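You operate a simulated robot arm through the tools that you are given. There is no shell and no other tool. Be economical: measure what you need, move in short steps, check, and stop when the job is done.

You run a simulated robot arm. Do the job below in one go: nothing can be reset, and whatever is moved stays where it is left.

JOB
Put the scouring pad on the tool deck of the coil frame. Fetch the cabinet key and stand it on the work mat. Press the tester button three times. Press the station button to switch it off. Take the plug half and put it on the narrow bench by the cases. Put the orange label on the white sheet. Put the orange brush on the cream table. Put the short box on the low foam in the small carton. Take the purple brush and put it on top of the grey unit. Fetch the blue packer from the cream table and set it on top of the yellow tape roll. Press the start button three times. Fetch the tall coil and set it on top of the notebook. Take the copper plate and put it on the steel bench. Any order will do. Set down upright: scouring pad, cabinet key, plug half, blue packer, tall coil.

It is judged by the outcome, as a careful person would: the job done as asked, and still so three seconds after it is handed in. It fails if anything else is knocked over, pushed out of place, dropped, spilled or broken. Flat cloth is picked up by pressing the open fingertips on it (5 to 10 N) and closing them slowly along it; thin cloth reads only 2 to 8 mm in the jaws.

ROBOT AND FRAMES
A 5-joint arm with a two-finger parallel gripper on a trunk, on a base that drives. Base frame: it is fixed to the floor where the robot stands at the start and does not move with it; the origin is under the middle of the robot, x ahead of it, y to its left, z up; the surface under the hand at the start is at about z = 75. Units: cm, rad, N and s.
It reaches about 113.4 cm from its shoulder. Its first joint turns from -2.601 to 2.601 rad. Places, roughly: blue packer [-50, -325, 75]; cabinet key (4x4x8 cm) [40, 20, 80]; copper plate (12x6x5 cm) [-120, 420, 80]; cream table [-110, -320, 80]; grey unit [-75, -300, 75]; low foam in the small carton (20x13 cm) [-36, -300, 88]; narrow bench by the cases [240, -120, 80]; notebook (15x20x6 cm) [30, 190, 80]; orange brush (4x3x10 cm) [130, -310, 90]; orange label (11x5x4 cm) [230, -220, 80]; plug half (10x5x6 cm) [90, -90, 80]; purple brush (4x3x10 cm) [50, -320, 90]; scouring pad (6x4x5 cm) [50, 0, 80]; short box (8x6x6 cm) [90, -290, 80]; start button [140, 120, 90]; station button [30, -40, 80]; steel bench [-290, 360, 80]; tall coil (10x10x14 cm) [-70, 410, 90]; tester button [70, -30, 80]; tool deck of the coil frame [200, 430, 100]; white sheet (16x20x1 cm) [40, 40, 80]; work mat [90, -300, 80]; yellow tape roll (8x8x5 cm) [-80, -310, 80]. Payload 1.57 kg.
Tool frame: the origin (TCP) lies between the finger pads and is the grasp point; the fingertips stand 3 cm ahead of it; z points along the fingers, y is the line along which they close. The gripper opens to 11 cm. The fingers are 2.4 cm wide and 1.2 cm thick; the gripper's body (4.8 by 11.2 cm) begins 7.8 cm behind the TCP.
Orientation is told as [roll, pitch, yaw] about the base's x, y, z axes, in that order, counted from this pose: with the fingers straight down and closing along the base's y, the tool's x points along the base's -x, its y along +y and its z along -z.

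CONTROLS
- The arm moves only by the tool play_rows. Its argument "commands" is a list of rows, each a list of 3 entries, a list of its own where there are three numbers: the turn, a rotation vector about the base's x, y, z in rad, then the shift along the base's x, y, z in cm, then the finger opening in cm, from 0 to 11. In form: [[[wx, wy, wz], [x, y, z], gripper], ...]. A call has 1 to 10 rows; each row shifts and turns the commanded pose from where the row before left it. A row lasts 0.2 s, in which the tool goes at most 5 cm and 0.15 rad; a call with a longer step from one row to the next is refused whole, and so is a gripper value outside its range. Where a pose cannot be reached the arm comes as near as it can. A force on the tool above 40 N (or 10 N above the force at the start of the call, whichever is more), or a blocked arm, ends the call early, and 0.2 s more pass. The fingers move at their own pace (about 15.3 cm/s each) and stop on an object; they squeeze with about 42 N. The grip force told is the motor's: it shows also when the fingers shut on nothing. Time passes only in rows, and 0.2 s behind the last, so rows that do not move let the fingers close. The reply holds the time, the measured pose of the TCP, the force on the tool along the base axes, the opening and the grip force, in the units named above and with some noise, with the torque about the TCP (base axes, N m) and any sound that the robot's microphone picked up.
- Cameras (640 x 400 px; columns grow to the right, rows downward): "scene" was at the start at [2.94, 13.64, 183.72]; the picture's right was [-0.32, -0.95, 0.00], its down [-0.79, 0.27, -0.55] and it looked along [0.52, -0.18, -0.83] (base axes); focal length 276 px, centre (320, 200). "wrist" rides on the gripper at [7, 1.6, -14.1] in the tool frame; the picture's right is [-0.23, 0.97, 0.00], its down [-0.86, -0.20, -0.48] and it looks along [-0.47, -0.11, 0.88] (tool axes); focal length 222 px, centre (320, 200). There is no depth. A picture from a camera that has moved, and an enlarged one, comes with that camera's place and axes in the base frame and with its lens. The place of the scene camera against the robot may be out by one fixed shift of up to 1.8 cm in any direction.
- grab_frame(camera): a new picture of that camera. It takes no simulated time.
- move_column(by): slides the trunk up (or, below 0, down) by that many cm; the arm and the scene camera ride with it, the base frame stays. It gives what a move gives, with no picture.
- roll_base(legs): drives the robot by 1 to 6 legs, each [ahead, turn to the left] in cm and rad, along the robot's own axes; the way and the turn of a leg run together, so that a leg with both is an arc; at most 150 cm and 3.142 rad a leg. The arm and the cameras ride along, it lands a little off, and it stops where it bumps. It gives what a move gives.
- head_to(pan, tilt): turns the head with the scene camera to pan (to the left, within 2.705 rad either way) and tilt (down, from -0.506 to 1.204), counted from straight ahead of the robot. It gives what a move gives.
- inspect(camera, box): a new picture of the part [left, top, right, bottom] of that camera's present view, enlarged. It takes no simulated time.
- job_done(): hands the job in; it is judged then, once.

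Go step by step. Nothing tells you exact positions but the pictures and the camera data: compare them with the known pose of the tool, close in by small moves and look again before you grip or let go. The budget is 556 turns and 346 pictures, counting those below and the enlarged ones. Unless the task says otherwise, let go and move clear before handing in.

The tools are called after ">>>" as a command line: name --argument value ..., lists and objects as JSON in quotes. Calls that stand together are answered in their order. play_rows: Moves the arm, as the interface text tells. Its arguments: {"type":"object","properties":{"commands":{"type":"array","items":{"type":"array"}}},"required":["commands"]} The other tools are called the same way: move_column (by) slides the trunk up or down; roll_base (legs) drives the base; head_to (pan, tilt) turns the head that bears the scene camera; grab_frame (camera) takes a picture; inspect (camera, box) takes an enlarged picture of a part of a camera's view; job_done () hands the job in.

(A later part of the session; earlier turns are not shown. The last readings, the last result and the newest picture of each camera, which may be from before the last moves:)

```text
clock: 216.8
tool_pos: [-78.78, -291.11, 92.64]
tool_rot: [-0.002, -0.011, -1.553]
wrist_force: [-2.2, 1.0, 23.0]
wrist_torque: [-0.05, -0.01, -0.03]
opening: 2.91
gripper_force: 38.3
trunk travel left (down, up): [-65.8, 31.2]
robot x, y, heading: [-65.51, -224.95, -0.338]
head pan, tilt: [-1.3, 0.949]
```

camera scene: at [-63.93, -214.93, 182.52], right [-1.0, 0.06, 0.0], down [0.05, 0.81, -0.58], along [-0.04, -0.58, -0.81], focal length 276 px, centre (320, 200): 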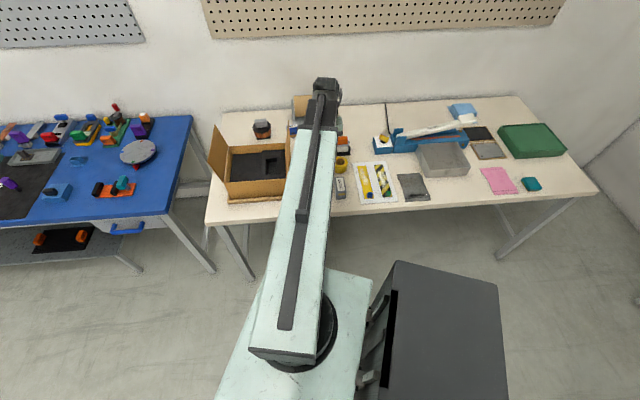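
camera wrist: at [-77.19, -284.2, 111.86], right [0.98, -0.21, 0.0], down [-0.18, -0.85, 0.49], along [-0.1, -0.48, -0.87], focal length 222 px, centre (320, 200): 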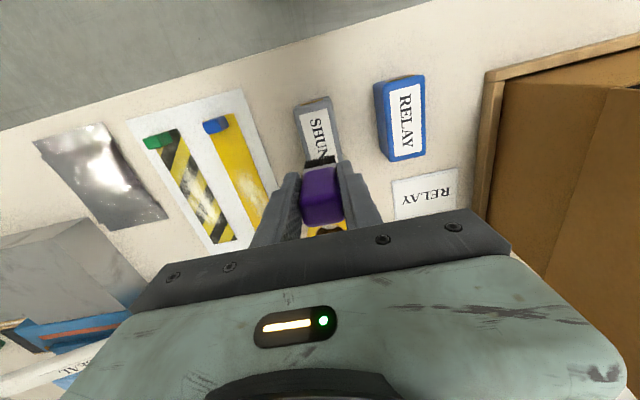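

Contact at 92.7. I ease up a hair, open, and rise.

>>> move_column --by 0.2

>>> play_rows --commands '[[[0, 0, 0], [0, 0, 0], 3.2], [[0, 0, 0], [0, 0, 0], 4], [[0, 0, 0], [0, 0, 0], 6], [[0, 0, 0], [0, 0, 0], 6]]'

>>> grab_frame --camera "wrist"

```text
clock: 217.4
tool_pos: [-78.7, -291.28, 92.76]
tool_rot: [-0.005, -0.006, -1.55]
wrist_force: [-0.1, -0.4, -0.2]
wrist_torque: [0.01, 0.02, -0.01]
opening: 2.88
gripper_force: 38.8
trunk travel left (down, up): [-66.0, 31.0]
robot x, y, heading: [-65.39, -224.83, -0.335]
head pan, tilt: [-1.3, 0.949]
```

```text
clock: 218.4
tool_pos: [-78.62, -291.22, 92.71]
tool_rot: [-0.003, -0.009, -1.551]
wrist_force: [0.1, 0.5, 0.0]
wrist_torque: [0.01, -0.02, 0.02]
opening: 5.99
gripper_force: 0.0
trunk travel left (down, up): [-66.0, 31.0]
robot x, y, heading: [-65.54, -224.52, -0.332]
head pan, tilt: [-1.3, 0.949]
```

```text
242 pictures are left
camera wrist: at [-77.19, -284.2, 106.76], right [0.98, -0.21, 0.0], down [-0.18, -0.85, 0.49], along [-0.1, -0.48, -0.87], focal length 222 px, centre (320, 200)
```

wrist: 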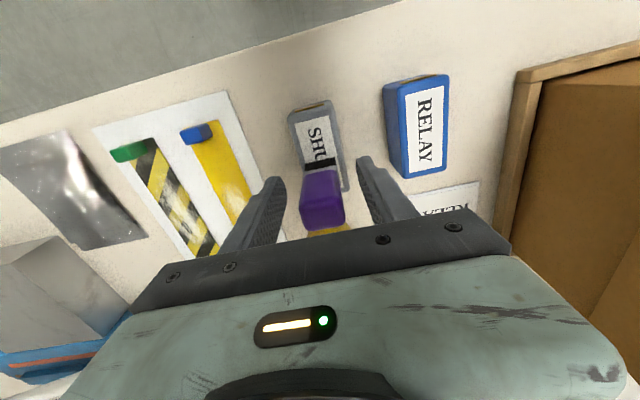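

The brush stands on the unit. I rise and look at the blue packer area.

>>> move_column --by 20

>>> play_rows --commands '[[[0, 0, 0], [-4, 2, 0], 6], [[0, 0, 0], [-4, 2, 0], 6], [[0, 0, 0], [-4, 2, 0], 6], [[0, 0, 0], [-4, 2, 0], 6]]'

>>> grab_frame --camera "scene"

>>> inspect --camera "scene" --box '[190, 90, 370, 220]'

```text
clock: 220.5
tool_pos: [-78.69, -291.18, 112.68]
tool_rot: [-0.003, -0.009, -1.551]
wrist_force: [0.6, -0.4, -0.1]
wrist_torque: [0.0, -0.02, -0.01]
opening: 6.01
gripper_force: 0.0
trunk travel left (down, up): [-86.0, 11.0]
robot x, y, heading: [-65.38, -225.22, -0.336]
head pan, tilt: [-1.3, 0.949]
```

```text
clock: 221.5
tool_pos: [-94.53, -283.01, 112.78]
tool_rot: [-0.003, -0.008, -1.551]
wrist_force: [0.2, 0.1, -0.4]
wrist_torque: [-0.02, -0.01, 0.02]
opening: 5.99
gripper_force: 0.1
trunk travel left (down, up): [-86.0, 11.0]
robot x, y, heading: [-65.57, -224.99, -0.332]
head pan, tilt: [-1.3, 0.949]
```

```text
241 pictures are left
camera scene: at [-63.98, -214.88, 184.41], right [-1.0, 0.06, 0.0], down [0.05, 0.81, -0.58], along [-0.04, -0.58, -0.81], focal length 276 px, centre (320, 200)
```

scene: 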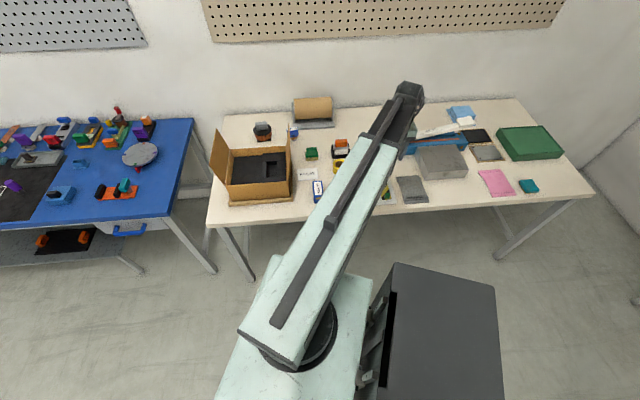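

```text
3.08 times, centred on (280, 155) of scene
camera zoom: at [-63.98, -214.88, 184.41], right [-1.0, 0.06, 0.0], down [0.05, 0.81, -0.58], along [-0.04, -0.58, -0.81], focal length 849 px, centre (443, 338)
```

zoom: 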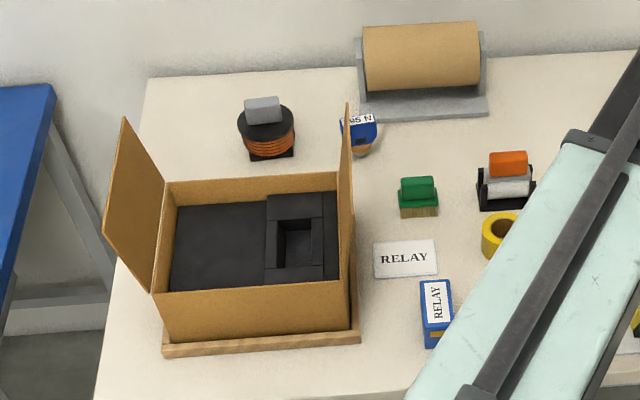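

The blue "95 N" packer sits behind the carton near (-57,-331), close to the carton's raised flap. I approach it from the right so the boom stays clear of the flap.

>>> roll_base --legs '[[0, 0.69], [-47, 0], [0, 0.2]]'

>>> head_to --pan -1.75 --tilt 0.9

>>> grab_frame --camera "scene"

>>> grab_frame --camera "wrist"

```text
clock: 227.0
tool_pos: [-83.97, -300.65, 112.62]
tool_rot: [-0.003, -0.009, -0.668]
wrist_force: [-0.2, 0.5, -0.6]
wrist_torque: [-0.04, -0.01, -0.04]
opening: 5.98
gripper_force: 0.1
trunk travel left (down, up): [-86.0, 11.0]
robot x, y, heading: [-111.36, -240.29, 0.541]
head pan, tilt: [-1.3, 0.949]
```

```text
clock: 227.9
tool_pos: [-83.93, -300.58, 112.74]
tool_rot: [-0.005, -0.01, -0.668]
wrist_force: [0.0, -1.1, 0.1]
wrist_torque: [-0.03, 0.02, -0.01]
opening: 5.99
gripper_force: 0.2
trunk travel left (down, up): [-86.0, 11.0]
robot x, y, heading: [-110.77, -240.53, 0.535]
head pan, tilt: [-1.751, 0.901]
```

```text
239 pictures are left
camera scene: at [-120.15, -235.75, 184.78], right [-0.94, -0.35, 0.0], down [-0.28, 0.73, -0.62], along [0.22, -0.58, -0.78], focal length 276 px, centre (320, 200)
```

scene: 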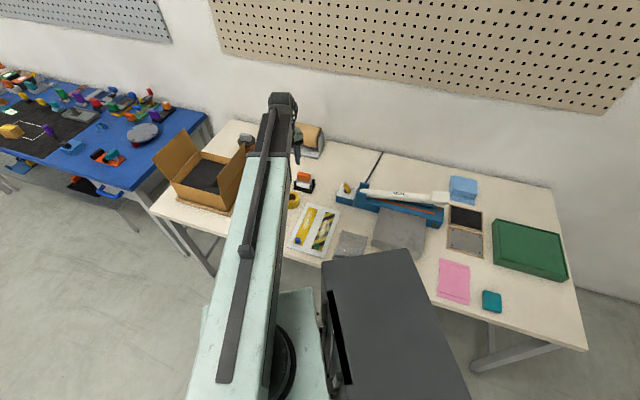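

```text
238 pictures are left
camera wrist: at [-88.44, -294.94, 126.76], right [0.78, 0.62, 0.0], down [0.54, -0.68, 0.49], along [0.3, -0.38, -0.87], focal length 222 px, centre (320, 200)
```

wrist: 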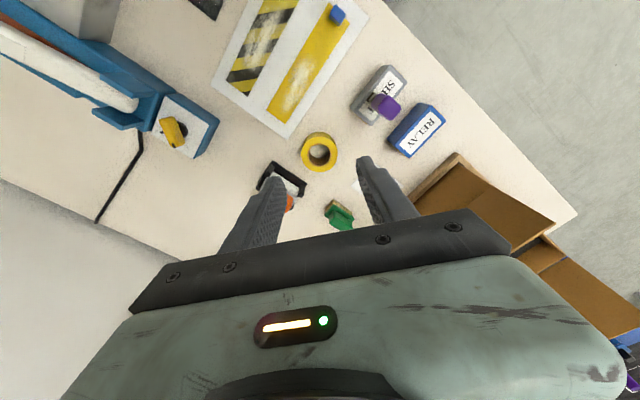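

>>> play_rows --commands '[[[0, 0, 0], [3.3, -3.6, 0], 8], [[0, 0, 0], [3.3, -3.6, 0], 8], [[0, 0, 0], [3.3, -3.6, 0], 8], [[0, 0, 0], [3.3, -3.6, 0], 8], [[0, 0, 0], [3.3, -3.6, 0], 8]]'

>>> grab_frame --camera "wrist"

>>> grab_frame --camera "scene"

```text
clock: 229.1
tool_pos: [-67.25, -318.14, 112.76]
tool_rot: [-0.002, -0.009, -0.669]
wrist_force: [-0.3, 0.2, 0.2]
wrist_torque: [-0.01, 0.0, 0.01]
opening: 7.97
gripper_force: 0.1
out of reach, approached as far as the arm can: row 3
trunk travel left (down, up): [-86.0, 11.0]
robot x, y, heading: [-110.94, -240.05, 0.541]
head pan, tilt: [-1.751, 0.901]
```

```text
237 pictures are left
camera wrist: at [-71.89, -312.52, 126.73], right [0.78, 0.62, 0.0], down [0.55, -0.68, 0.49], along [0.3, -0.38, -0.87], focal length 222 px, centre (320, 200)
```

wrist: 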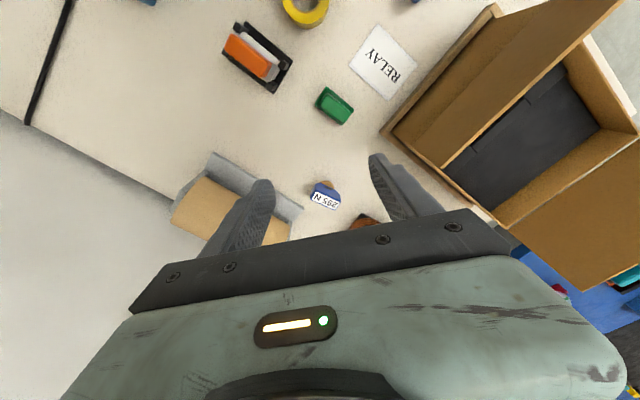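

```text
236 pictures are left
camera scene: at [-120.11, -235.79, 184.78], right [-0.94, -0.35, 0.0], down [-0.28, 0.73, -0.62], along [0.22, -0.58, -0.78], focal length 276 px, centre (320, 200)
```

scene: 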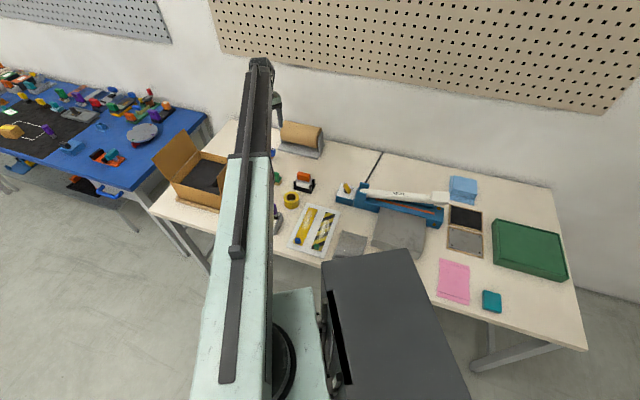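

>>> inspect --camera "wrist" --box '[270, 150, 390, 240]'

```text
4.44 times, centred on (330, 195) of wrist
camera zoom: at [-71.89, -312.52, 126.73], right [0.78, 0.62, 0.0], down [0.55, -0.68, 0.49], along [0.3, -0.38, -0.87], focal length 987 px, centre (276, 222)
```

zoom: 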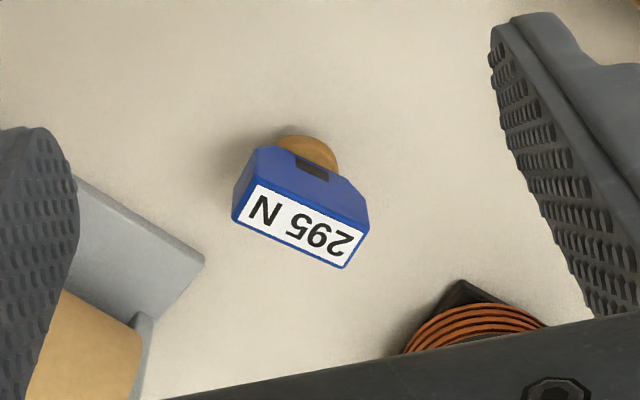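

The packer is about 6 cm wide and thin, at (-57,-329.5), long side ~16° from x. I turn to yaw 0.28 and move above it.

>>> play_rows --commands '[[[0, 0, 0.136], [1.45, -1.6, 0], 6], [[0, 0, 0.136], [1.45, -1.6, 0], 6], [[0, 0, 0.136], [1.45, -1.6, 0], 6], [[0, 0, 0.136], [1.45, -1.6, 0], 6], [[0, 0, 0.136], [1.45, -1.6, 0], 6], [[0, 0, 0.136], [1.45, -1.6, 0], 5.5], [[0, 0, 0.136], [1.45, -1.6, 0], 5.5]]'

>>> grab_frame --camera "wrist"

```text
clock: 230.7
tool_pos: [-63.86, -316.97, 112.73]
tool_rot: [-0.006, -0.009, 0.286]
wrist_force: [0.5, 0.3, -0.2]
wrist_torque: [-0.02, -0.03, 0.0]
opening: 5.49
gripper_force: 0.1
out of reach, approached as far as the arm can: row 1, 2, 3, 4, 5, 6, 7
trunk travel left (down, up): [-86.0, 11.0]
robot x, y, heading: [-111.16, -240.46, 0.542]
head pan, tilt: [-1.751, 0.901]
```

```text
234 pictures are left
camera wrist: at [-71.25, -317.32, 126.75], right [-0.06, 1.0, 0.0], down [0.87, 0.05, 0.49], along [0.49, 0.02, -0.87], focal length 222 px, centre (320, 200)
```

wrist: 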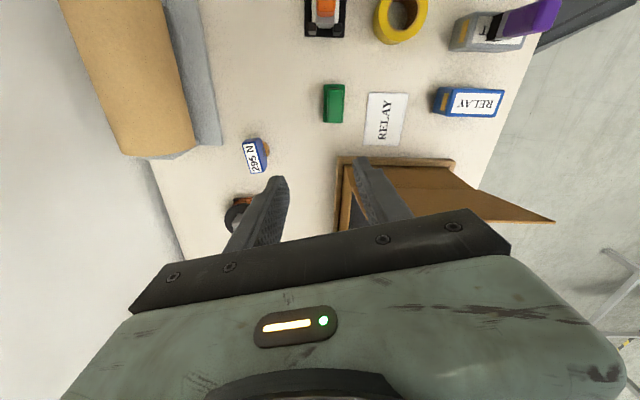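

The arm reaches only ~90 cm with the hand vertical, so I must stand closer. First I measure the flap's height and the boom's clearance.

>>> inspect --camera "scene" --box '[140, 40, 320, 240]'

>>> inspect --camera "wrist" --box '[220, 80, 580, 260]'

```text
2.00 times, centred on (230, 140) of scene
camera zoom: at [-120.16, -235.75, 184.78], right [-0.94, -0.35, 0.0], down [-0.28, 0.73, -0.62], along [0.22, -0.58, -0.78], focal length 552 px, centre (500, 320)
```

zoom: 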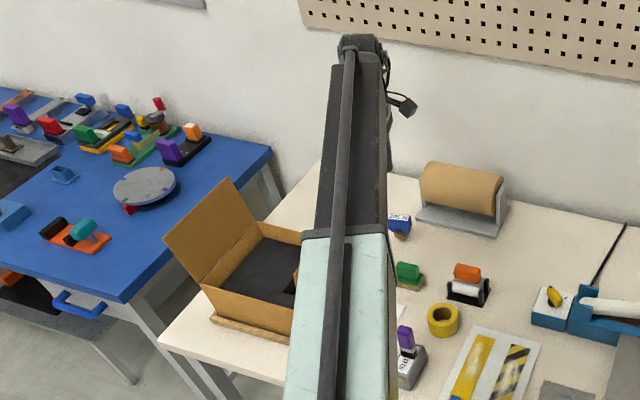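

```text
1.78 times, centred on (400, 170) of wrist
camera zoom: at [-71.25, -317.32, 126.75], right [-0.06, 1.0, 0.0], down [0.87, 0.05, 0.49], along [0.49, 0.02, -0.87], focal length 395 px, centre (178, 253)
```

zoom: 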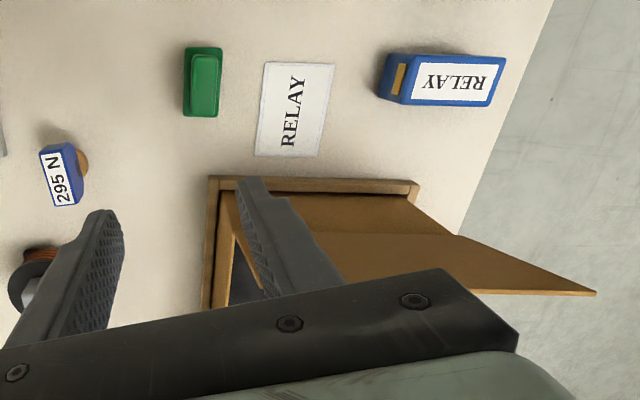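

Reach from here is insufficient, and the flap top is at ~104 cm, so I need to stand near (-93,-250) side-on. I retract the arm and reposition the base in shallow moves.

>>> play_rows --commands '[[[0, 0, 0], [-2.4, 4.1, 0], 6], [[0, 0, 0], [-2.4, 4.1, 0], 6], [[0, 0, 0], [-2.4, 4.1, 0], 6], [[0, 0, 0], [-2.4, 4.1, 0], 6], [[0, 0, 0], [-2.4, 4.1, 0], 6], [[0, 0, 0], [-2.4, 4.1, 0], 6]]'

>>> roll_base --legs '[[0, -0.54], [-30, 0], [0, -0.2], [49, 0], [0, 0.2]]'

>>> head_to --pan -1.2 --tilt 0.9

>>> grab_frame --camera "scene"

```text
clock: 232.1
tool_pos: [-78.45, -292.27, 112.75]
tool_rot: [-0.003, -0.01, 0.284]
wrist_force: [0.0, 0.2, -0.1]
wrist_torque: [-0.01, -0.01, 0.02]
opening: 6.0
gripper_force: 0.0
out of reach, approached as far as the arm can: row 5
trunk travel left (down, up): [-86.0, 11.0]
robot x, y, heading: [-111.01, -240.61, 0.538]
head pan, tilt: [-1.751, 0.901]
```

```text
clock: 239.7
tool_pos: [-91.21, -311.64, 112.64]
tool_rot: [-0.005, -0.009, -0.251]
wrist_force: [0.3, 0.1, -0.6]
wrist_torque: [-0.01, 0.02, -0.02]
opening: 6.01
gripper_force: 0.1
trunk travel left (down, up): [-86.0, 11.0]
robot x, y, heading: [-92.99, -249.77, 0.003]
head pan, tilt: [-1.751, 0.901]
```

```text
clock: 240.7
tool_pos: [-91.29, -311.63, 112.78]
tool_rot: [-0.005, -0.007, -0.254]
wrist_force: [0.1, 0.5, 0.6]
wrist_torque: [-0.02, -0.03, 0.01]
opening: 6.01
gripper_force: 0.1
trunk travel left (down, up): [-86.0, 11.0]
robot x, y, heading: [-92.54, -249.4, 0.002]
head pan, tilt: [-1.201, 0.901]
```

```text
231 pictures are left
camera scene: at [-93.8, -240.01, 184.78], right [-0.93, -0.36, 0.0], down [-0.28, 0.73, -0.62], along [0.22, -0.58, -0.78], focal length 276 px, centre (320, 200)
```

scene: 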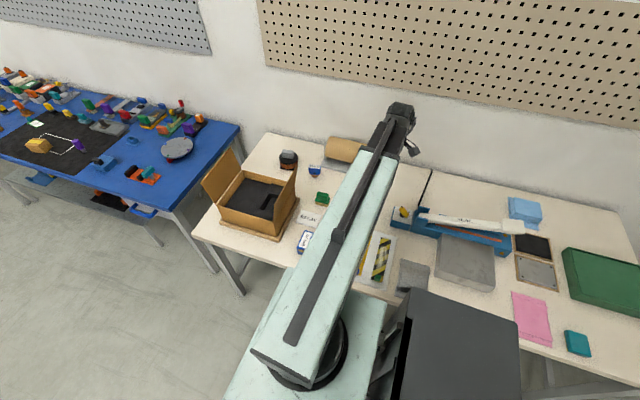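

Good position. I swing the hand over the packer.

>>> play_rows --commands '[[[0, 0, 0.067], [4.28, -2.23, 0], 6], [[0, 0, 0.067], [4.28, -2.23, 0], 6], [[0, 0, 0.067], [4.28, -2.23, 0], 6], [[0, 0, 0.067], [4.28, -2.23, 0], 6], [[0, 0, 0.067], [4.28, -2.23, 0], 6], [[0, 0, 0.067], [4.28, -2.23, 0], 6], [[0, 0, 0.067], [4.28, -2.23, 0], 6], [[0, 0, 0.067], [4.28, -2.23, 0], 6]]'

>>> grab_frame --camera "wrist"

```text
clock: 242.5
tool_pos: [-56.66, -329.71, 112.86]
tool_rot: [-0.002, -0.007, 0.283]
wrist_force: [0.2, -0.4, 0.1]
wrist_torque: [0.01, 0.0, -0.03]
opening: 6.01
gripper_force: 0.2
trunk travel left (down, up): [-86.0, 11.0]
robot x, y, heading: [-92.77, -249.61, -0.002]
head pan, tilt: [-1.201, 0.901]
```

```text
230 pictures are left
camera wrist: at [-64.01, -330.23, 126.73], right [-0.05, 1.0, 0.0], down [0.87, 0.05, 0.49], along [0.49, 0.03, -0.87], focal length 222 px, centre (320, 200)
```

wrist: 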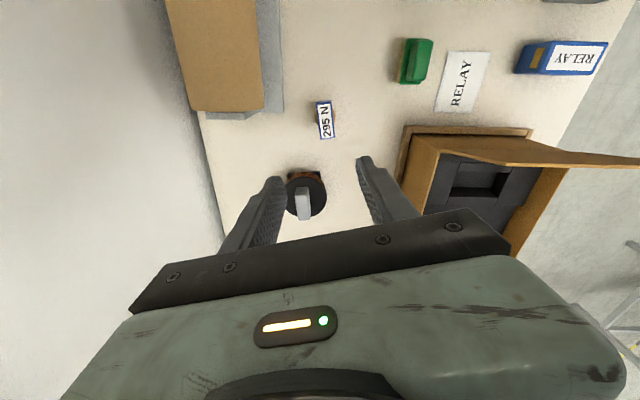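

>>> play_rows --commands '[[[0, 0, 0], [-0.3, 0.8, 0], 6]]'

>>> move_column --by -13

>>> grab_frame --camera "wrist"

>>> inspect --camera "scene" --box '[190, 80, 370, 240]'

```text
clock: 242.9
tool_pos: [-57.08, -328.84, 112.62]
tool_rot: [-0.006, -0.009, 0.282]
wrist_force: [0.2, 0.2, -0.3]
wrist_torque: [0.02, 0.03, 0.02]
opening: 5.99
gripper_force: 0.0
trunk travel left (down, up): [-86.0, 11.0]
robot x, y, heading: [-92.62, -249.23, -0.004]
head pan, tilt: [-1.201, 0.901]
```

```text
clock: 244.5
tool_pos: [-57.09, -328.93, 99.71]
tool_rot: [-0.004, -0.008, 0.283]
wrist_force: [-0.4, -0.4, -0.2]
wrist_torque: [0.0, -0.01, 0.04]
opening: 6.0
gripper_force: 0.0
trunk travel left (down, up): [-73.0, 24.0]
robot x, y, heading: [-92.64, -249.35, 0.0]
head pan, tilt: [-1.201, 0.901]
```

```text
229 pictures are left
camera wrist: at [-64.47, -329.25, 113.77], right [-0.05, 1.0, 0.0], down [0.87, 0.05, 0.49], along [0.49, 0.02, -0.87], focal length 222 px, centre (320, 200)
```

wrist: 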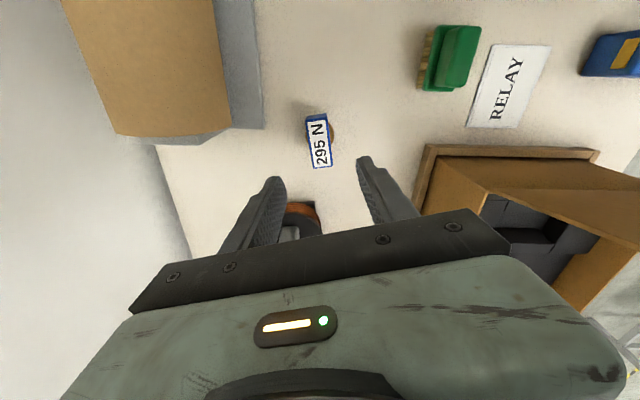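

```text
2.50 times, centred on (280, 160) of scene
camera zoom: at [-93.78, -240.01, 171.78], right [-0.93, -0.36, 0.0], down [-0.28, 0.73, -0.62], along [0.22, -0.58, -0.78], focal length 690 px, centre (420, 300)
```

zoom: 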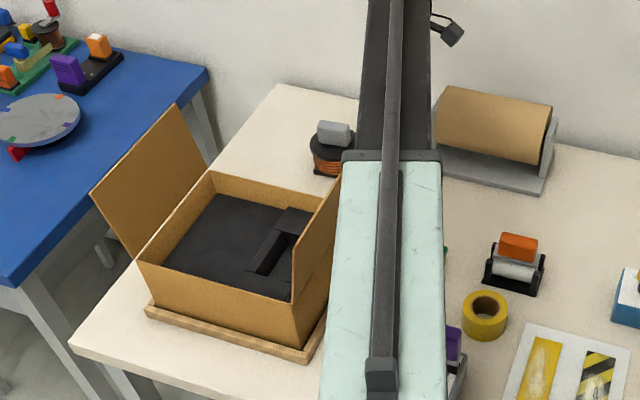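

Packer top at z≈86. I narrow the opening to 5 and lower further.

>>> play_rows --commands '[[[0, 0, 0], [0, -0.1, 0], 5]]'

>>> move_column --by -9

>>> grab_frame --camera "wrist"

>>> inspect --camera "scene" --box '[190, 80, 370, 240]'

```text
clock: 244.9
tool_pos: [-57.08, -328.84, 99.66]
tool_rot: [-0.004, -0.009, 0.282]
wrist_force: [-0.6, 0.3, 1.0]
wrist_torque: [0.0, 0.0, -0.01]
opening: 5.0
gripper_force: 0.1
trunk travel left (down, up): [-73.0, 24.0]
robot x, y, heading: [-92.75, -249.4, -0.002]
head pan, tilt: [-1.201, 0.901]
```

```text
clock: 246.1
tool_pos: [-57.07, -328.78, 90.66]
tool_rot: [-0.005, -0.009, 0.282]
wrist_force: [0.3, -0.1, -0.2]
wrist_torque: [0.05, -0.04, -0.03]
opening: 5.0
gripper_force: 0.1
trunk travel left (down, up): [-64.0, 33.0]
robot x, y, heading: [-92.82, -249.6, -0.006]
head pan, tilt: [-1.201, 0.901]
```

```text
227 pictures are left
camera wrist: at [-64.42, -329.28, 104.76], right [-0.05, 1.0, 0.0], down [0.87, 0.05, 0.49], along [0.49, 0.02, -0.87], focal length 222 px, centre (320, 200)
```

wrist: 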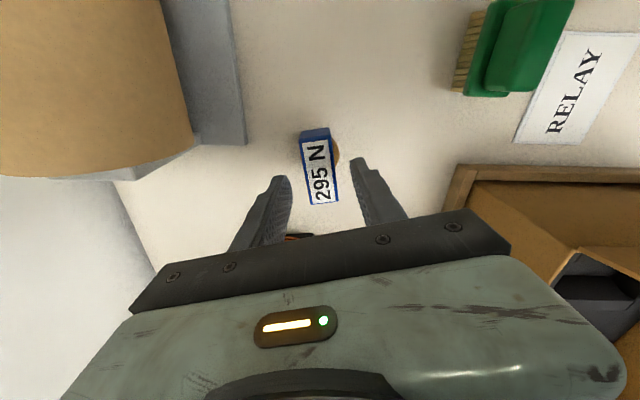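

```text
2.50 times, centred on (280, 160) of scene
camera zoom: at [-93.78, -240.01, 162.78], right [-0.93, -0.36, 0.0], down [-0.28, 0.73, -0.62], along [0.22, -0.58, -0.78], focal length 690 px, centre (420, 300)
```

zoom: 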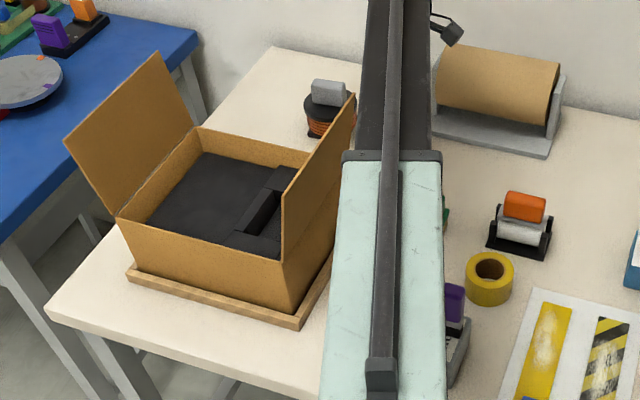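

Clearances look fine. I lower the rest and close.

>>> move_column --by -6.5

>>> grab_frame --camera "wrist"

```text
clock: 247.2
tool_pos: [-57.09, -328.98, 84.27]
tool_rot: [-0.004, -0.009, 0.282]
wrist_force: [-0.6, 0.5, -0.3]
wrist_torque: [-0.02, 0.03, 0.01]
opening: 5.01
gripper_force: 0.1
trunk travel left (down, up): [-57.5, 39.5]
robot x, y, heading: [-92.58, -249.54, -0.006]
head pan, tilt: [-1.201, 0.901]
```

```text
225 pictures are left
camera wrist: at [-64.42, -329.28, 98.26], right [-0.05, 1.0, 0.0], down [0.87, 0.05, 0.49], along [0.49, 0.02, -0.87], focal length 222 px, centre (320, 200)
```

wrist: 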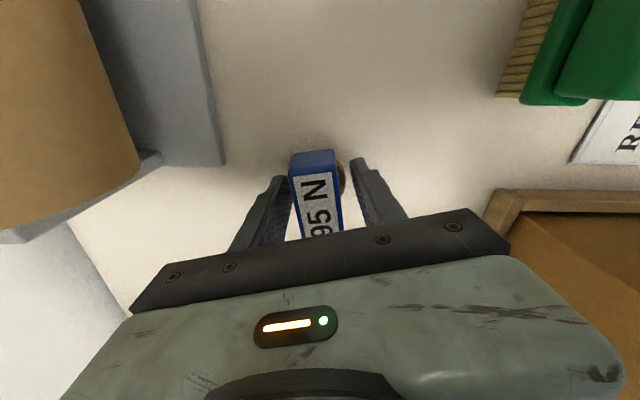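

>>> play_rows --commands '[[[0, 0, 0], [0, 0, 0], 4], [[0, 0, 0], [0, 0, 0], 3], [[0, 0, 0], [0, 0, 0], 2], [[0, 0, 0], [0, 0, 0], 1], [[0, 0, 0], [0, 0, 0], 0.5]]'

>>> grab_frame --camera "wrist"

```text
clock: 248.3
tool_pos: [-57.0, -328.85, 84.21]
tool_rot: [-0.004, -0.008, 0.283]
wrist_force: [0.6, -0.1, 0.5]
wrist_torque: [-0.01, -0.01, 0.0]
opening: 3.88
gripper_force: 41.7
trunk travel left (down, up): [-57.5, 39.5]
robot x, y, heading: [-92.62, -249.69, -0.005]
head pan, tilt: [-1.201, 0.901]
```

```text
224 pictures are left
camera wrist: at [-64.42, -329.28, 98.27], right [-0.05, 1.0, 0.0], down [0.87, 0.05, 0.49], along [0.49, 0.02, -0.87], focal length 222 px, centre (320, 200)
```

wrist: 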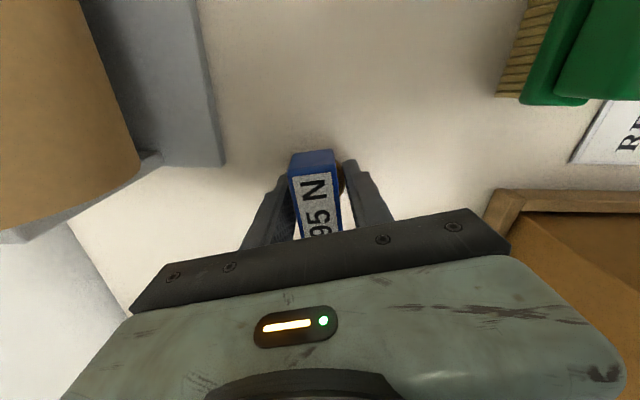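

Gripped at 3.9 cm. I lift a little and check it hangs straight.

>>> move_column --by 6

>>> inspect --camera "wrist" --box '[220, 120, 420, 260]'

```text
clock: 249.3
tool_pos: [-57.13, -328.96, 90.23]
tool_rot: [-0.003, -0.008, 0.283]
wrist_force: [-0.6, -0.5, -1.0]
wrist_torque: [-0.04, 0.0, -0.01]
opening: 3.86
gripper_force: 42.4
trunk travel left (down, up): [-63.5, 33.5]
robot x, y, heading: [-92.78, -249.62, 0.001]
head pan, tilt: [-1.201, 0.901]
```

```text
2.86 times, centred on (320, 190) of wrist
camera zoom: at [-64.42, -329.3, 104.25], right [-0.05, 1.0, 0.0], down [0.87, 0.05, 0.49], along [0.49, 0.02, -0.87], focal length 635 px, centre (320, 229)
```

zoom: 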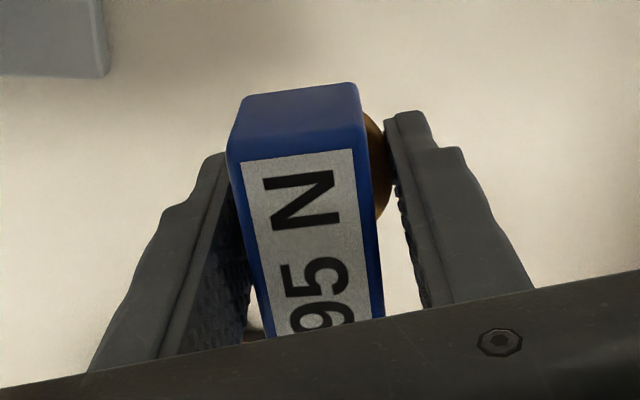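

It's held upright by body and knob. I lift clear, reverse the base 9 cm, and move toward the tape roll at (-80,-305.5).

>>> move_column --by 22

>>> roll_base --legs '[[-9, 0]]'

>>> play_rows --commands '[[[0, 0, 0], [-2.3, 3.9, 0], 0.5], [[0, 0, 0], [-2.3, 3.9, 0], 0.5], [[0, 0, 0], [-2.3, 3.9, 0], 0.5], [[0, 0, 0], [-2.3, 3.9, 0], 0.5], [[0, 0, 0], [-2.3, 3.9, 0], 0.5]]'

>>> grab_frame --camera "wrist"

```text
clock: 251.7
tool_pos: [-57.07, -328.91, 112.21]
tool_rot: [-0.003, -0.01, 0.282]
wrist_force: [-0.5, 0.1, -1.3]
wrist_torque: [0.0, 0.02, -0.02]
opening: 3.86
gripper_force: 41.9
trunk travel left (down, up): [-85.5, 11.5]
robot x, y, heading: [-92.92, -249.67, 0.001]
head pan, tilt: [-1.201, 0.901]
```

```text
clock: 252.8
tool_pos: [-66.19, -328.88, 112.12]
tool_rot: [-0.003, -0.009, 0.284]
wrist_force: [-0.3, 0.1, -0.9]
wrist_torque: [-0.01, -0.02, 0.02]
opening: 3.86
gripper_force: 42.0
trunk travel left (down, up): [-85.5, 11.5]
robot x, y, heading: [-101.5, -249.34, 0.001]
head pan, tilt: [-1.201, 0.901]
```

```text
clock: 254.0
tool_pos: [-77.54, -309.51, 112.22]
tool_rot: [-0.003, -0.01, 0.283]
wrist_force: [0.3, -0.5, -0.6]
wrist_torque: [0.04, 0.01, 0.0]
opening: 3.84
gripper_force: 41.7
trunk travel left (down, up): [-85.5, 11.5]
robot x, y, heading: [-101.52, -249.31, 0.0]
head pan, tilt: [-1.201, 0.901]
```

```text
222 pictures are left
camera wrist: at [-84.87, -309.89, 126.28], right [-0.05, 1.0, 0.0], down [0.87, 0.05, 0.49], along [0.49, 0.02, -0.87], focal length 222 px, centre (320, 200)
```

wrist: 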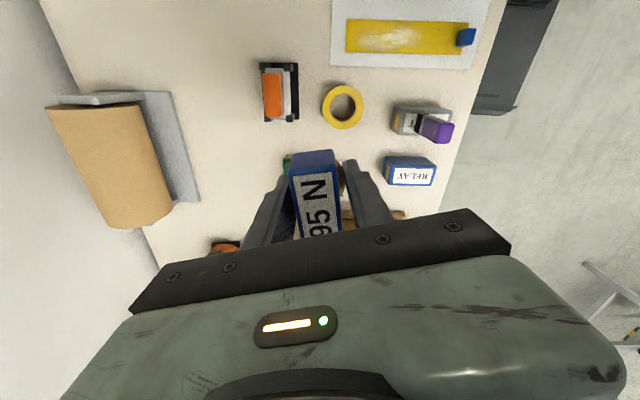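

The roll centre is (-80.4,-305.8). I move the packer above it and lower.

>>> play_rows --commands '[[[0, 0, 0], [-1.5, 2.2, 0], 0.5], [[0, 0, 0], [-1.6, 2.1, 0], 0.5]]'

>>> move_column --by -15

>>> grab_frame --camera "wrist"

>>> grab_frame --camera "scene"

```text
clock: 254.6
tool_pos: [-80.9, -305.16, 112.3]
tool_rot: [-0.003, -0.009, 0.283]
wrist_force: [0.2, -0.8, -0.1]
wrist_torque: [0.05, 0.0, 0.02]
opening: 3.86
gripper_force: 42.0
trunk travel left (down, up): [-85.5, 11.5]
robot x, y, heading: [-101.59, -249.61, 0.0]
head pan, tilt: [-1.201, 0.901]
```

```text
clock: 256.3
tool_pos: [-80.89, -305.2, 97.08]
tool_rot: [-0.004, -0.009, 0.283]
wrist_force: [0.5, -0.9, -0.8]
wrist_torque: [-0.01, 0.02, -0.02]
opening: 3.83
gripper_force: 41.5
trunk travel left (down, up): [-70.5, 26.5]
robot x, y, heading: [-101.79, -249.5, -0.0]
head pan, tilt: [-1.201, 0.901]
```

```text
221 pictures are left
camera wrist: at [-88.25, -305.59, 111.26], right [-0.05, 1.0, 0.0], down [0.87, 0.05, 0.49], along [0.49, 0.02, -0.87], focal length 222 px, centre (320, 200)
```

wrist: 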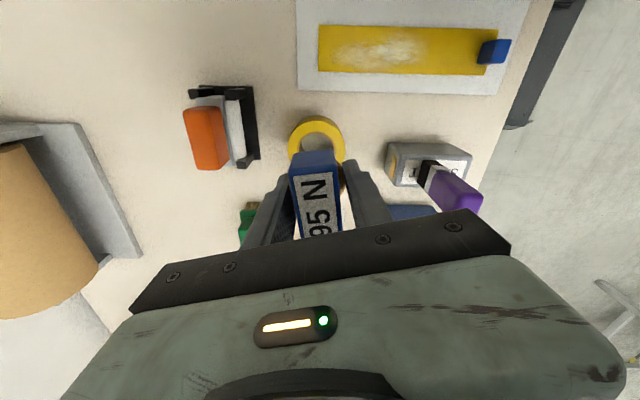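

```text
220 pictures are left
camera scene: at [-102.82, -239.99, 169.28], right [-0.93, -0.36, 0.0], down [-0.28, 0.73, -0.62], along [0.22, -0.58, -0.78], focal length 276 px, centre (320, 200)
```

scene: 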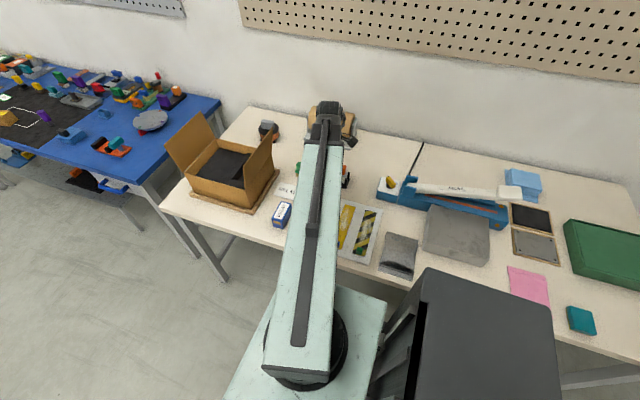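

>>> move_column --by -6

>>> inspect --camera "wrist" --box '[220, 100, 420, 240]'

```text
clock: 257.3
tool_pos: [-80.87, -305.18, 91.33]
tool_rot: [-0.003, -0.009, 0.284]
wrist_force: [-0.9, 0.6, -0.3]
wrist_torque: [-0.01, -0.02, 0.01]
opening: 3.84
gripper_force: 42.2
trunk travel left (down, up): [-64.5, 32.5]
robot x, y, heading: [-101.46, -249.75, 0.003]
head pan, tilt: [-1.201, 0.901]
```

```text
2.86 times, centred on (320, 170) of wrist
camera zoom: at [-88.25, -305.59, 105.26], right [-0.05, 1.0, 0.0], down [0.87, 0.05, 0.49], along [0.49, 0.02, -0.87], focal length 635 px, centre (320, 286)
```

zoom: 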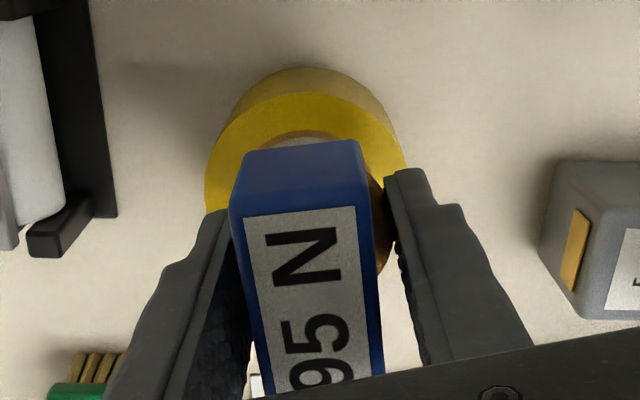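

>>> move_column --by -1.2

>>> move_column --by -0.6

```text
clock: 257.9
tool_pos: [-80.79, -305.08, 89.97]
tool_rot: [-0.003, -0.011, 0.283]
wrist_force: [0.2, 0.1, -1.0]
wrist_torque: [0.01, 0.01, 0.0]
opening: 3.87
gripper_force: 42.2
trunk travel left (down, up): [-63.3, 33.7]
robot x, y, heading: [-101.86, -249.57, 0.001]
head pan, tilt: [-1.201, 0.901]
```

```text
clock: 258.5
tool_pos: [-80.95, -305.18, 89.4]
tool_rot: [-0.004, -0.01, 0.284]
wrist_force: [-0.6, 0.0, -0.6]
wrist_torque: [-0.01, 0.01, 0.0]
opening: 3.84
gripper_force: 42.0
trunk travel left (down, up): [-62.7, 34.3]
robot x, y, heading: [-101.74, -249.58, -0.003]
head pan, tilt: [-1.201, 0.901]
```

>>> move_column --by -0.6

```text
clock: 259.0
tool_pos: [-80.99, -305.1, 88.92]
tool_rot: [-0.003, -0.008, 0.282]
wrist_force: [-0.2, -0.2, -1.3]
wrist_torque: [-0.01, 0.0, 0.0]
opening: 3.84
gripper_force: 41.8
trunk travel left (down, up): [-62.1, 34.9]
robot x, y, heading: [-101.82, -249.47, -0.001]
head pan, tilt: [-1.201, 0.901]
```

>>> move_column --by -0.5

>>> inspect --camera "wrist" --box '[220, 100, 420, 240]'

```text
clock: 259.6
tool_pos: [-81.02, -305.06, 88.43]
tool_rot: [-0.005, -0.009, 0.283]
wrist_force: [0.7, -3.8, 27.6]
wrist_torque: [-0.19, 0.03, 0.03]
opening: 3.83
gripper_force: 42.6
trunk travel left (down, up): [-61.6, 35.4]
robot x, y, heading: [-101.8, -249.47, -0.002]
head pan, tilt: [-1.201, 0.901]
```

```text
2.86 times, centred on (320, 170) of wrist
camera zoom: at [-88.29, -305.49, 102.47], right [-0.05, 1.0, 0.0], down [0.87, 0.05, 0.49], along [0.49, 0.02, -0.87], focal length 635 px, centre (320, 286)
```

zoom: 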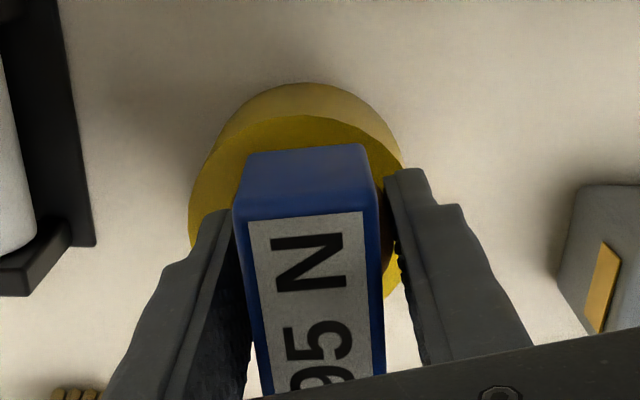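

Contact. I ease up slightly, open slowly and rise.

>>> move_column --by 0.15

>>> play_rows --commands '[[[0, 0, 0], [0, 0, 0], 4], [[0, 0, 0], [0, 0, 0], 4.4], [[0, 0, 0], [0, 0, 0], 5], [[0, 0, 0], [0, 0, 0], 6]]'

>>> grab_frame --camera "wrist"

```text
clock: 260.1
tool_pos: [-80.95, -305.09, 88.4]
tool_rot: [-0.003, -0.009, 0.283]
wrist_force: [-0.3, 1.9, 4.3]
wrist_torque: [0.05, 0.07, -0.01]
opening: 3.86
gripper_force: 41.9
trunk travel left (down, up): [-61.8, 35.2]
robot x, y, heading: [-101.95, -249.62, -0.004]
head pan, tilt: [-1.201, 0.901]
```

```text
clock: 261.1
tool_pos: [-81.09, -305.1, 88.46]
tool_rot: [-0.003, -0.007, 0.282]
wrist_force: [-0.3, 0.1, 1.0]
wrist_torque: [0.02, -0.02, -0.01]
opening: 5.99
gripper_force: 0.1
trunk travel left (down, up): [-61.8, 35.2]
robot x, y, heading: [-101.78, -249.28, -0.001]
head pan, tilt: [-1.201, 0.901]
```

```text
217 pictures are left
camera wrist: at [-88.25, -305.58, 102.51], right [-0.05, 1.0, 0.0], down [0.87, 0.05, 0.49], along [0.49, 0.02, -0.87], focal length 222 px, centre (320, 200)
```

wrist: 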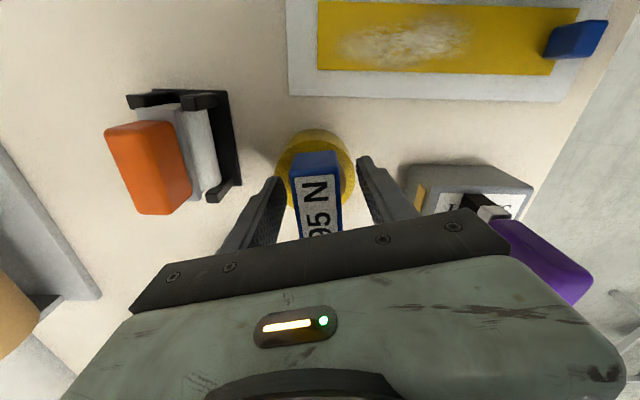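

The packer stands on the roll. I rise and confirm.

>>> move_column --by 24

>>> grab_frame --camera "wrist"

```text
clock: 263.6
tool_pos: [-80.84, -305.26, 112.38]
tool_rot: [-0.004, -0.009, 0.282]
wrist_force: [0.0, 0.4, 0.1]
wrist_torque: [0.0, 0.0, 0.03]
opening: 6.0
gripper_force: 0.0
trunk travel left (down, up): [-85.8, 11.2]
robot x, y, heading: [-101.38, -249.43, -0.002]
head pan, tilt: [-1.201, 0.901]
```

```text
216 pictures are left
camera wrist: at [-88.25, -305.58, 126.51], right [-0.05, 1.0, 0.0], down [0.87, 0.05, 0.49], along [0.49, 0.02, -0.87], focal length 222 px, centre (320, 200)
```

wrist: 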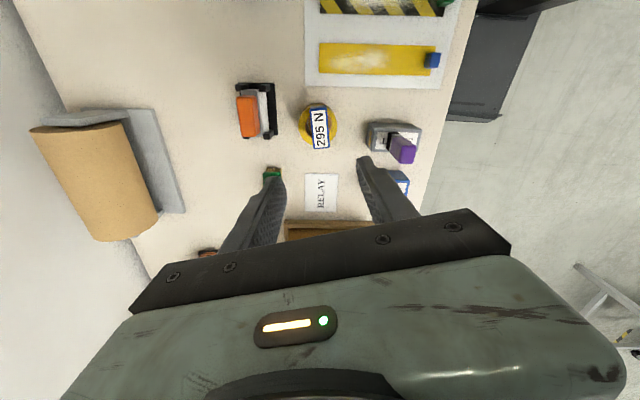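

All stands well. Next the short box on the mat; I raise the trunk and drive back along the benches.

>>> move_column --by 10

>>> roll_base --legs '[[60, 0.5], [0, -0.6], [130, 0]]'

>>> head_to --pan -1.3 --tilt 0.95

>>> grab_frame --camera "scene"

>>> grab_frame --camera "wrist"

```text
clock: 264.9
tool_pos: [-80.96, -305.15, 122.36]
tool_rot: [-0.004, -0.008, 0.284]
wrist_force: [-0.3, 0.7, -0.4]
wrist_torque: [-0.01, -0.01, -0.02]
opening: 5.98
gripper_force: 0.1
trunk travel left (down, up): [-95.8, 1.2]
robot x, y, heading: [-101.54, -249.86, -0.001]
head pan, tilt: [-1.201, 0.901]
```

```text
clock: 275.8
tool_pos: [93.42, -308.72, 122.46]
tool_rot: [-0.003, -0.01, 0.153]
wrist_force: [-0.2, 0.4, 0.3]
wrist_torque: [-0.03, 0.03, 0.04]
opening: 5.98
gripper_force: 0.1
trunk travel left (down, up): [-95.8, 1.2]
robot x, y, heading: [80.06, -250.72, -0.139]
head pan, tilt: [-1.201, 0.901]
```

```text
clock: 276.5
tool_pos: [93.33, -308.79, 122.48]
tool_rot: [-0.003, -0.008, 0.153]
wrist_force: [0.3, 0.2, 0.0]
wrist_torque: [0.02, 0.0, -0.03]
opening: 6.0
gripper_force: 0.0
trunk travel left (down, up): [-95.8, 1.2]
robot x, y, heading: [79.62, -250.79, -0.136]
head pan, tilt: [-1.3, 0.949]
```

```text
215 pictures are left
camera scene: at [79.33, -241.07, 194.17], right [-0.99, -0.13, 0.0], down [-0.11, 0.81, -0.58], along [0.08, -0.58, -0.81], focal length 276 px, centre (320, 200)
```

scene: 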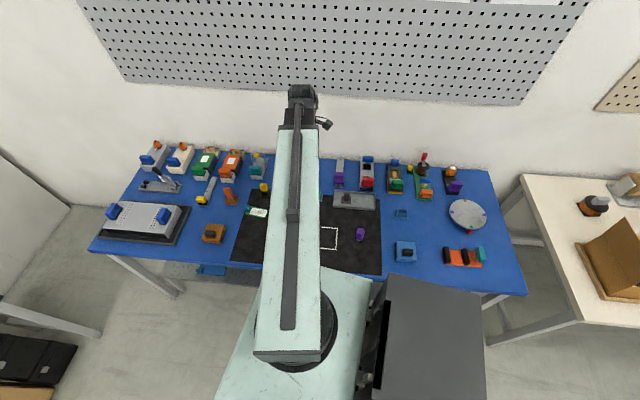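

```text
214 pictures are left
camera wrist: at [86.04, -308.17, 136.51], right [0.08, 1.0, 0.0], down [0.87, -0.06, 0.49], along [0.49, -0.04, -0.87], focal length 222 px, centre (320, 200)
```

wrist: 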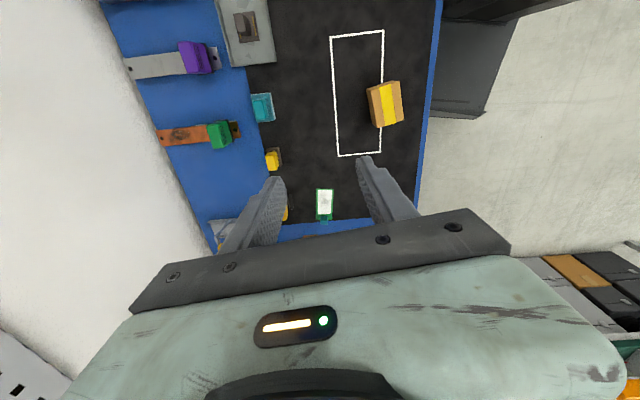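

From here the box is too near, but the orange brush at about (136,-317) is within reach. I swing over to it.

>>> play_rows --commands '[[[0, 0, 0], [4.7, -0.8, 0], 6], [[0, 0, 0], [4.7, -0.8, 0], 6], [[0, 0, 0], [4.7, -0.8, 0], 6], [[0, 0, 0], [4.7, -0.8, 0], 6], [[0, 0, 0], [4.7, -0.8, 0], 6], [[0, 0, 0], [4.7, -0.8, 0], 6], [[0, 0, 0], [4.7, -0.8, 0], 6], [[0, 0, 0], [4.7, -0.8, 0], 6]]'

>>> grab_frame --camera "wrist"

>>> grab_frame --camera "scene"

```text
clock: 278.3
tool_pos: [131.04, -314.93, 122.43]
tool_rot: [-0.001, -0.008, 0.155]
wrist_force: [-0.9, 0.6, 0.4]
wrist_torque: [-0.02, 0.0, 0.03]
opening: 5.97
gripper_force: 0.1
out of reach, approached as far as the arm can: row 5
trunk travel left (down, up): [-95.8, 1.2]
robot x, y, heading: [79.62, -250.68, -0.14]
head pan, tilt: [-1.3, 0.949]
```

```text
213 pictures are left
camera wrist: at [123.67, -314.49, 136.48], right [0.08, 1.0, 0.0], down [0.87, -0.07, 0.49], along [0.48, -0.04, -0.87], focal length 222 px, centre (320, 200)
```

wrist: 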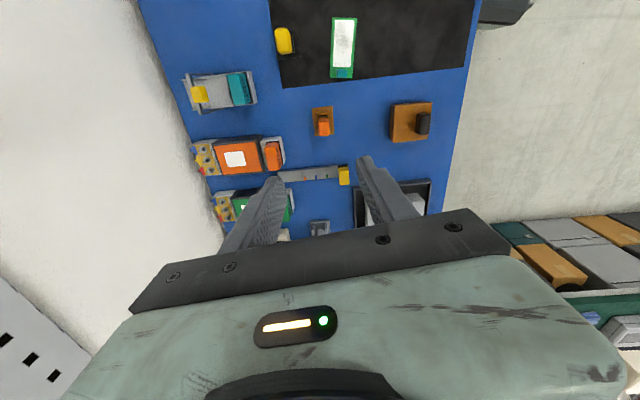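

```text
212 pictures are left
camera scene: at [79.43, -241.09, 194.17], right [-0.99, -0.13, 0.0], down [-0.11, 0.81, -0.58], along [0.08, -0.58, -0.81], focal length 276 px, centre (320, 200)
```

scene: 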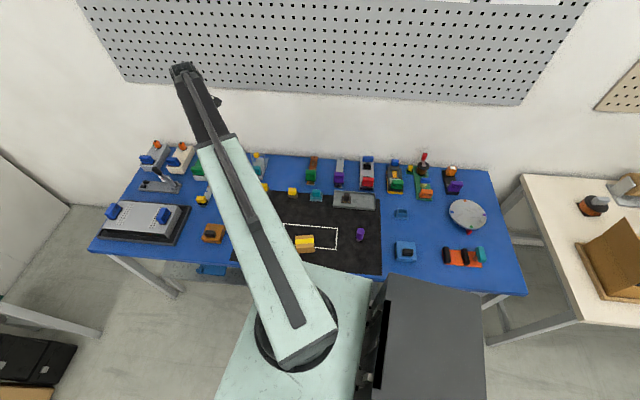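

>>> inspect --camera "wrist" --box '[270, 80, 390, 190]'

```text
3.64 times, centred on (330, 135) of wrist
camera zoom: at [123.67, -314.49, 136.48], right [0.08, 1.0, 0.0], down [0.87, -0.07, 0.49], along [0.48, -0.04, -0.87], focal length 808 px, centre (284, 436)
```

zoom: 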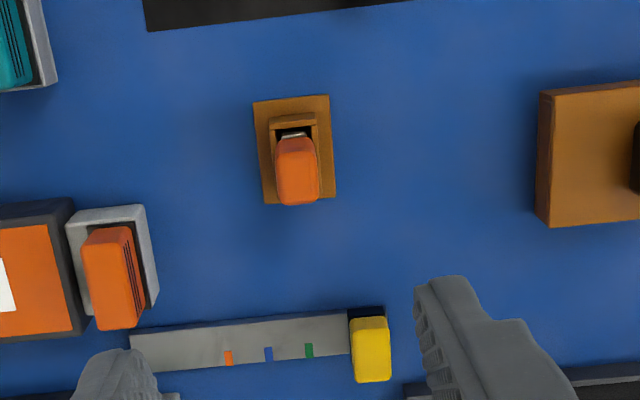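

Brush at (132.2,-314.6). I align the yaw and lower partway.

>>> play_rows --commands '[[[0, 0, -0.1], [0.6, 0.2, 0], 6], [[0, 0, -0.055], [0.5, 0.1, 0], 6]]'

>>> move_column --by -26

>>> grab_frame --camera "wrist"

```text
clock: 278.9
tool_pos: [132.0, -314.59, 122.53]
tool_rot: [-0.002, -0.01, -0.001]
wrist_force: [-0.4, 0.6, 0.0]
wrist_torque: [0.03, -0.01, 0.04]
opening: 5.98
gripper_force: 0.0
trunk travel left (down, up): [-95.8, 1.2]
robot x, y, heading: [79.52, -250.93, -0.143]
head pan, tilt: [-1.3, 0.949]
```

```text
clock: 281.6
tool_pos: [132.04, -314.59, 96.49]
tool_rot: [-0.004, -0.01, -0.001]
wrist_force: [-0.2, 0.0, 0.0]
wrist_torque: [0.0, 0.0, -0.01]
opening: 6.01
gripper_force: 0.1
trunk travel left (down, up): [-69.8, 27.2]
robot x, y, heading: [79.79, -250.94, -0.133]
head pan, tilt: [-1.3, 0.949]
```

```text
210 pictures are left
camera wrist: at [124.86, -312.97, 110.52], right [0.23, 0.97, 0.0], down [0.85, -0.2, 0.49], along [0.47, -0.11, -0.87], focal length 222 px, centre (320, 200)
```

wrist: 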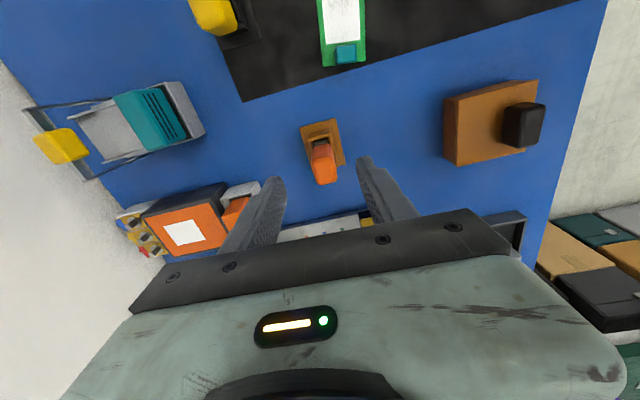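

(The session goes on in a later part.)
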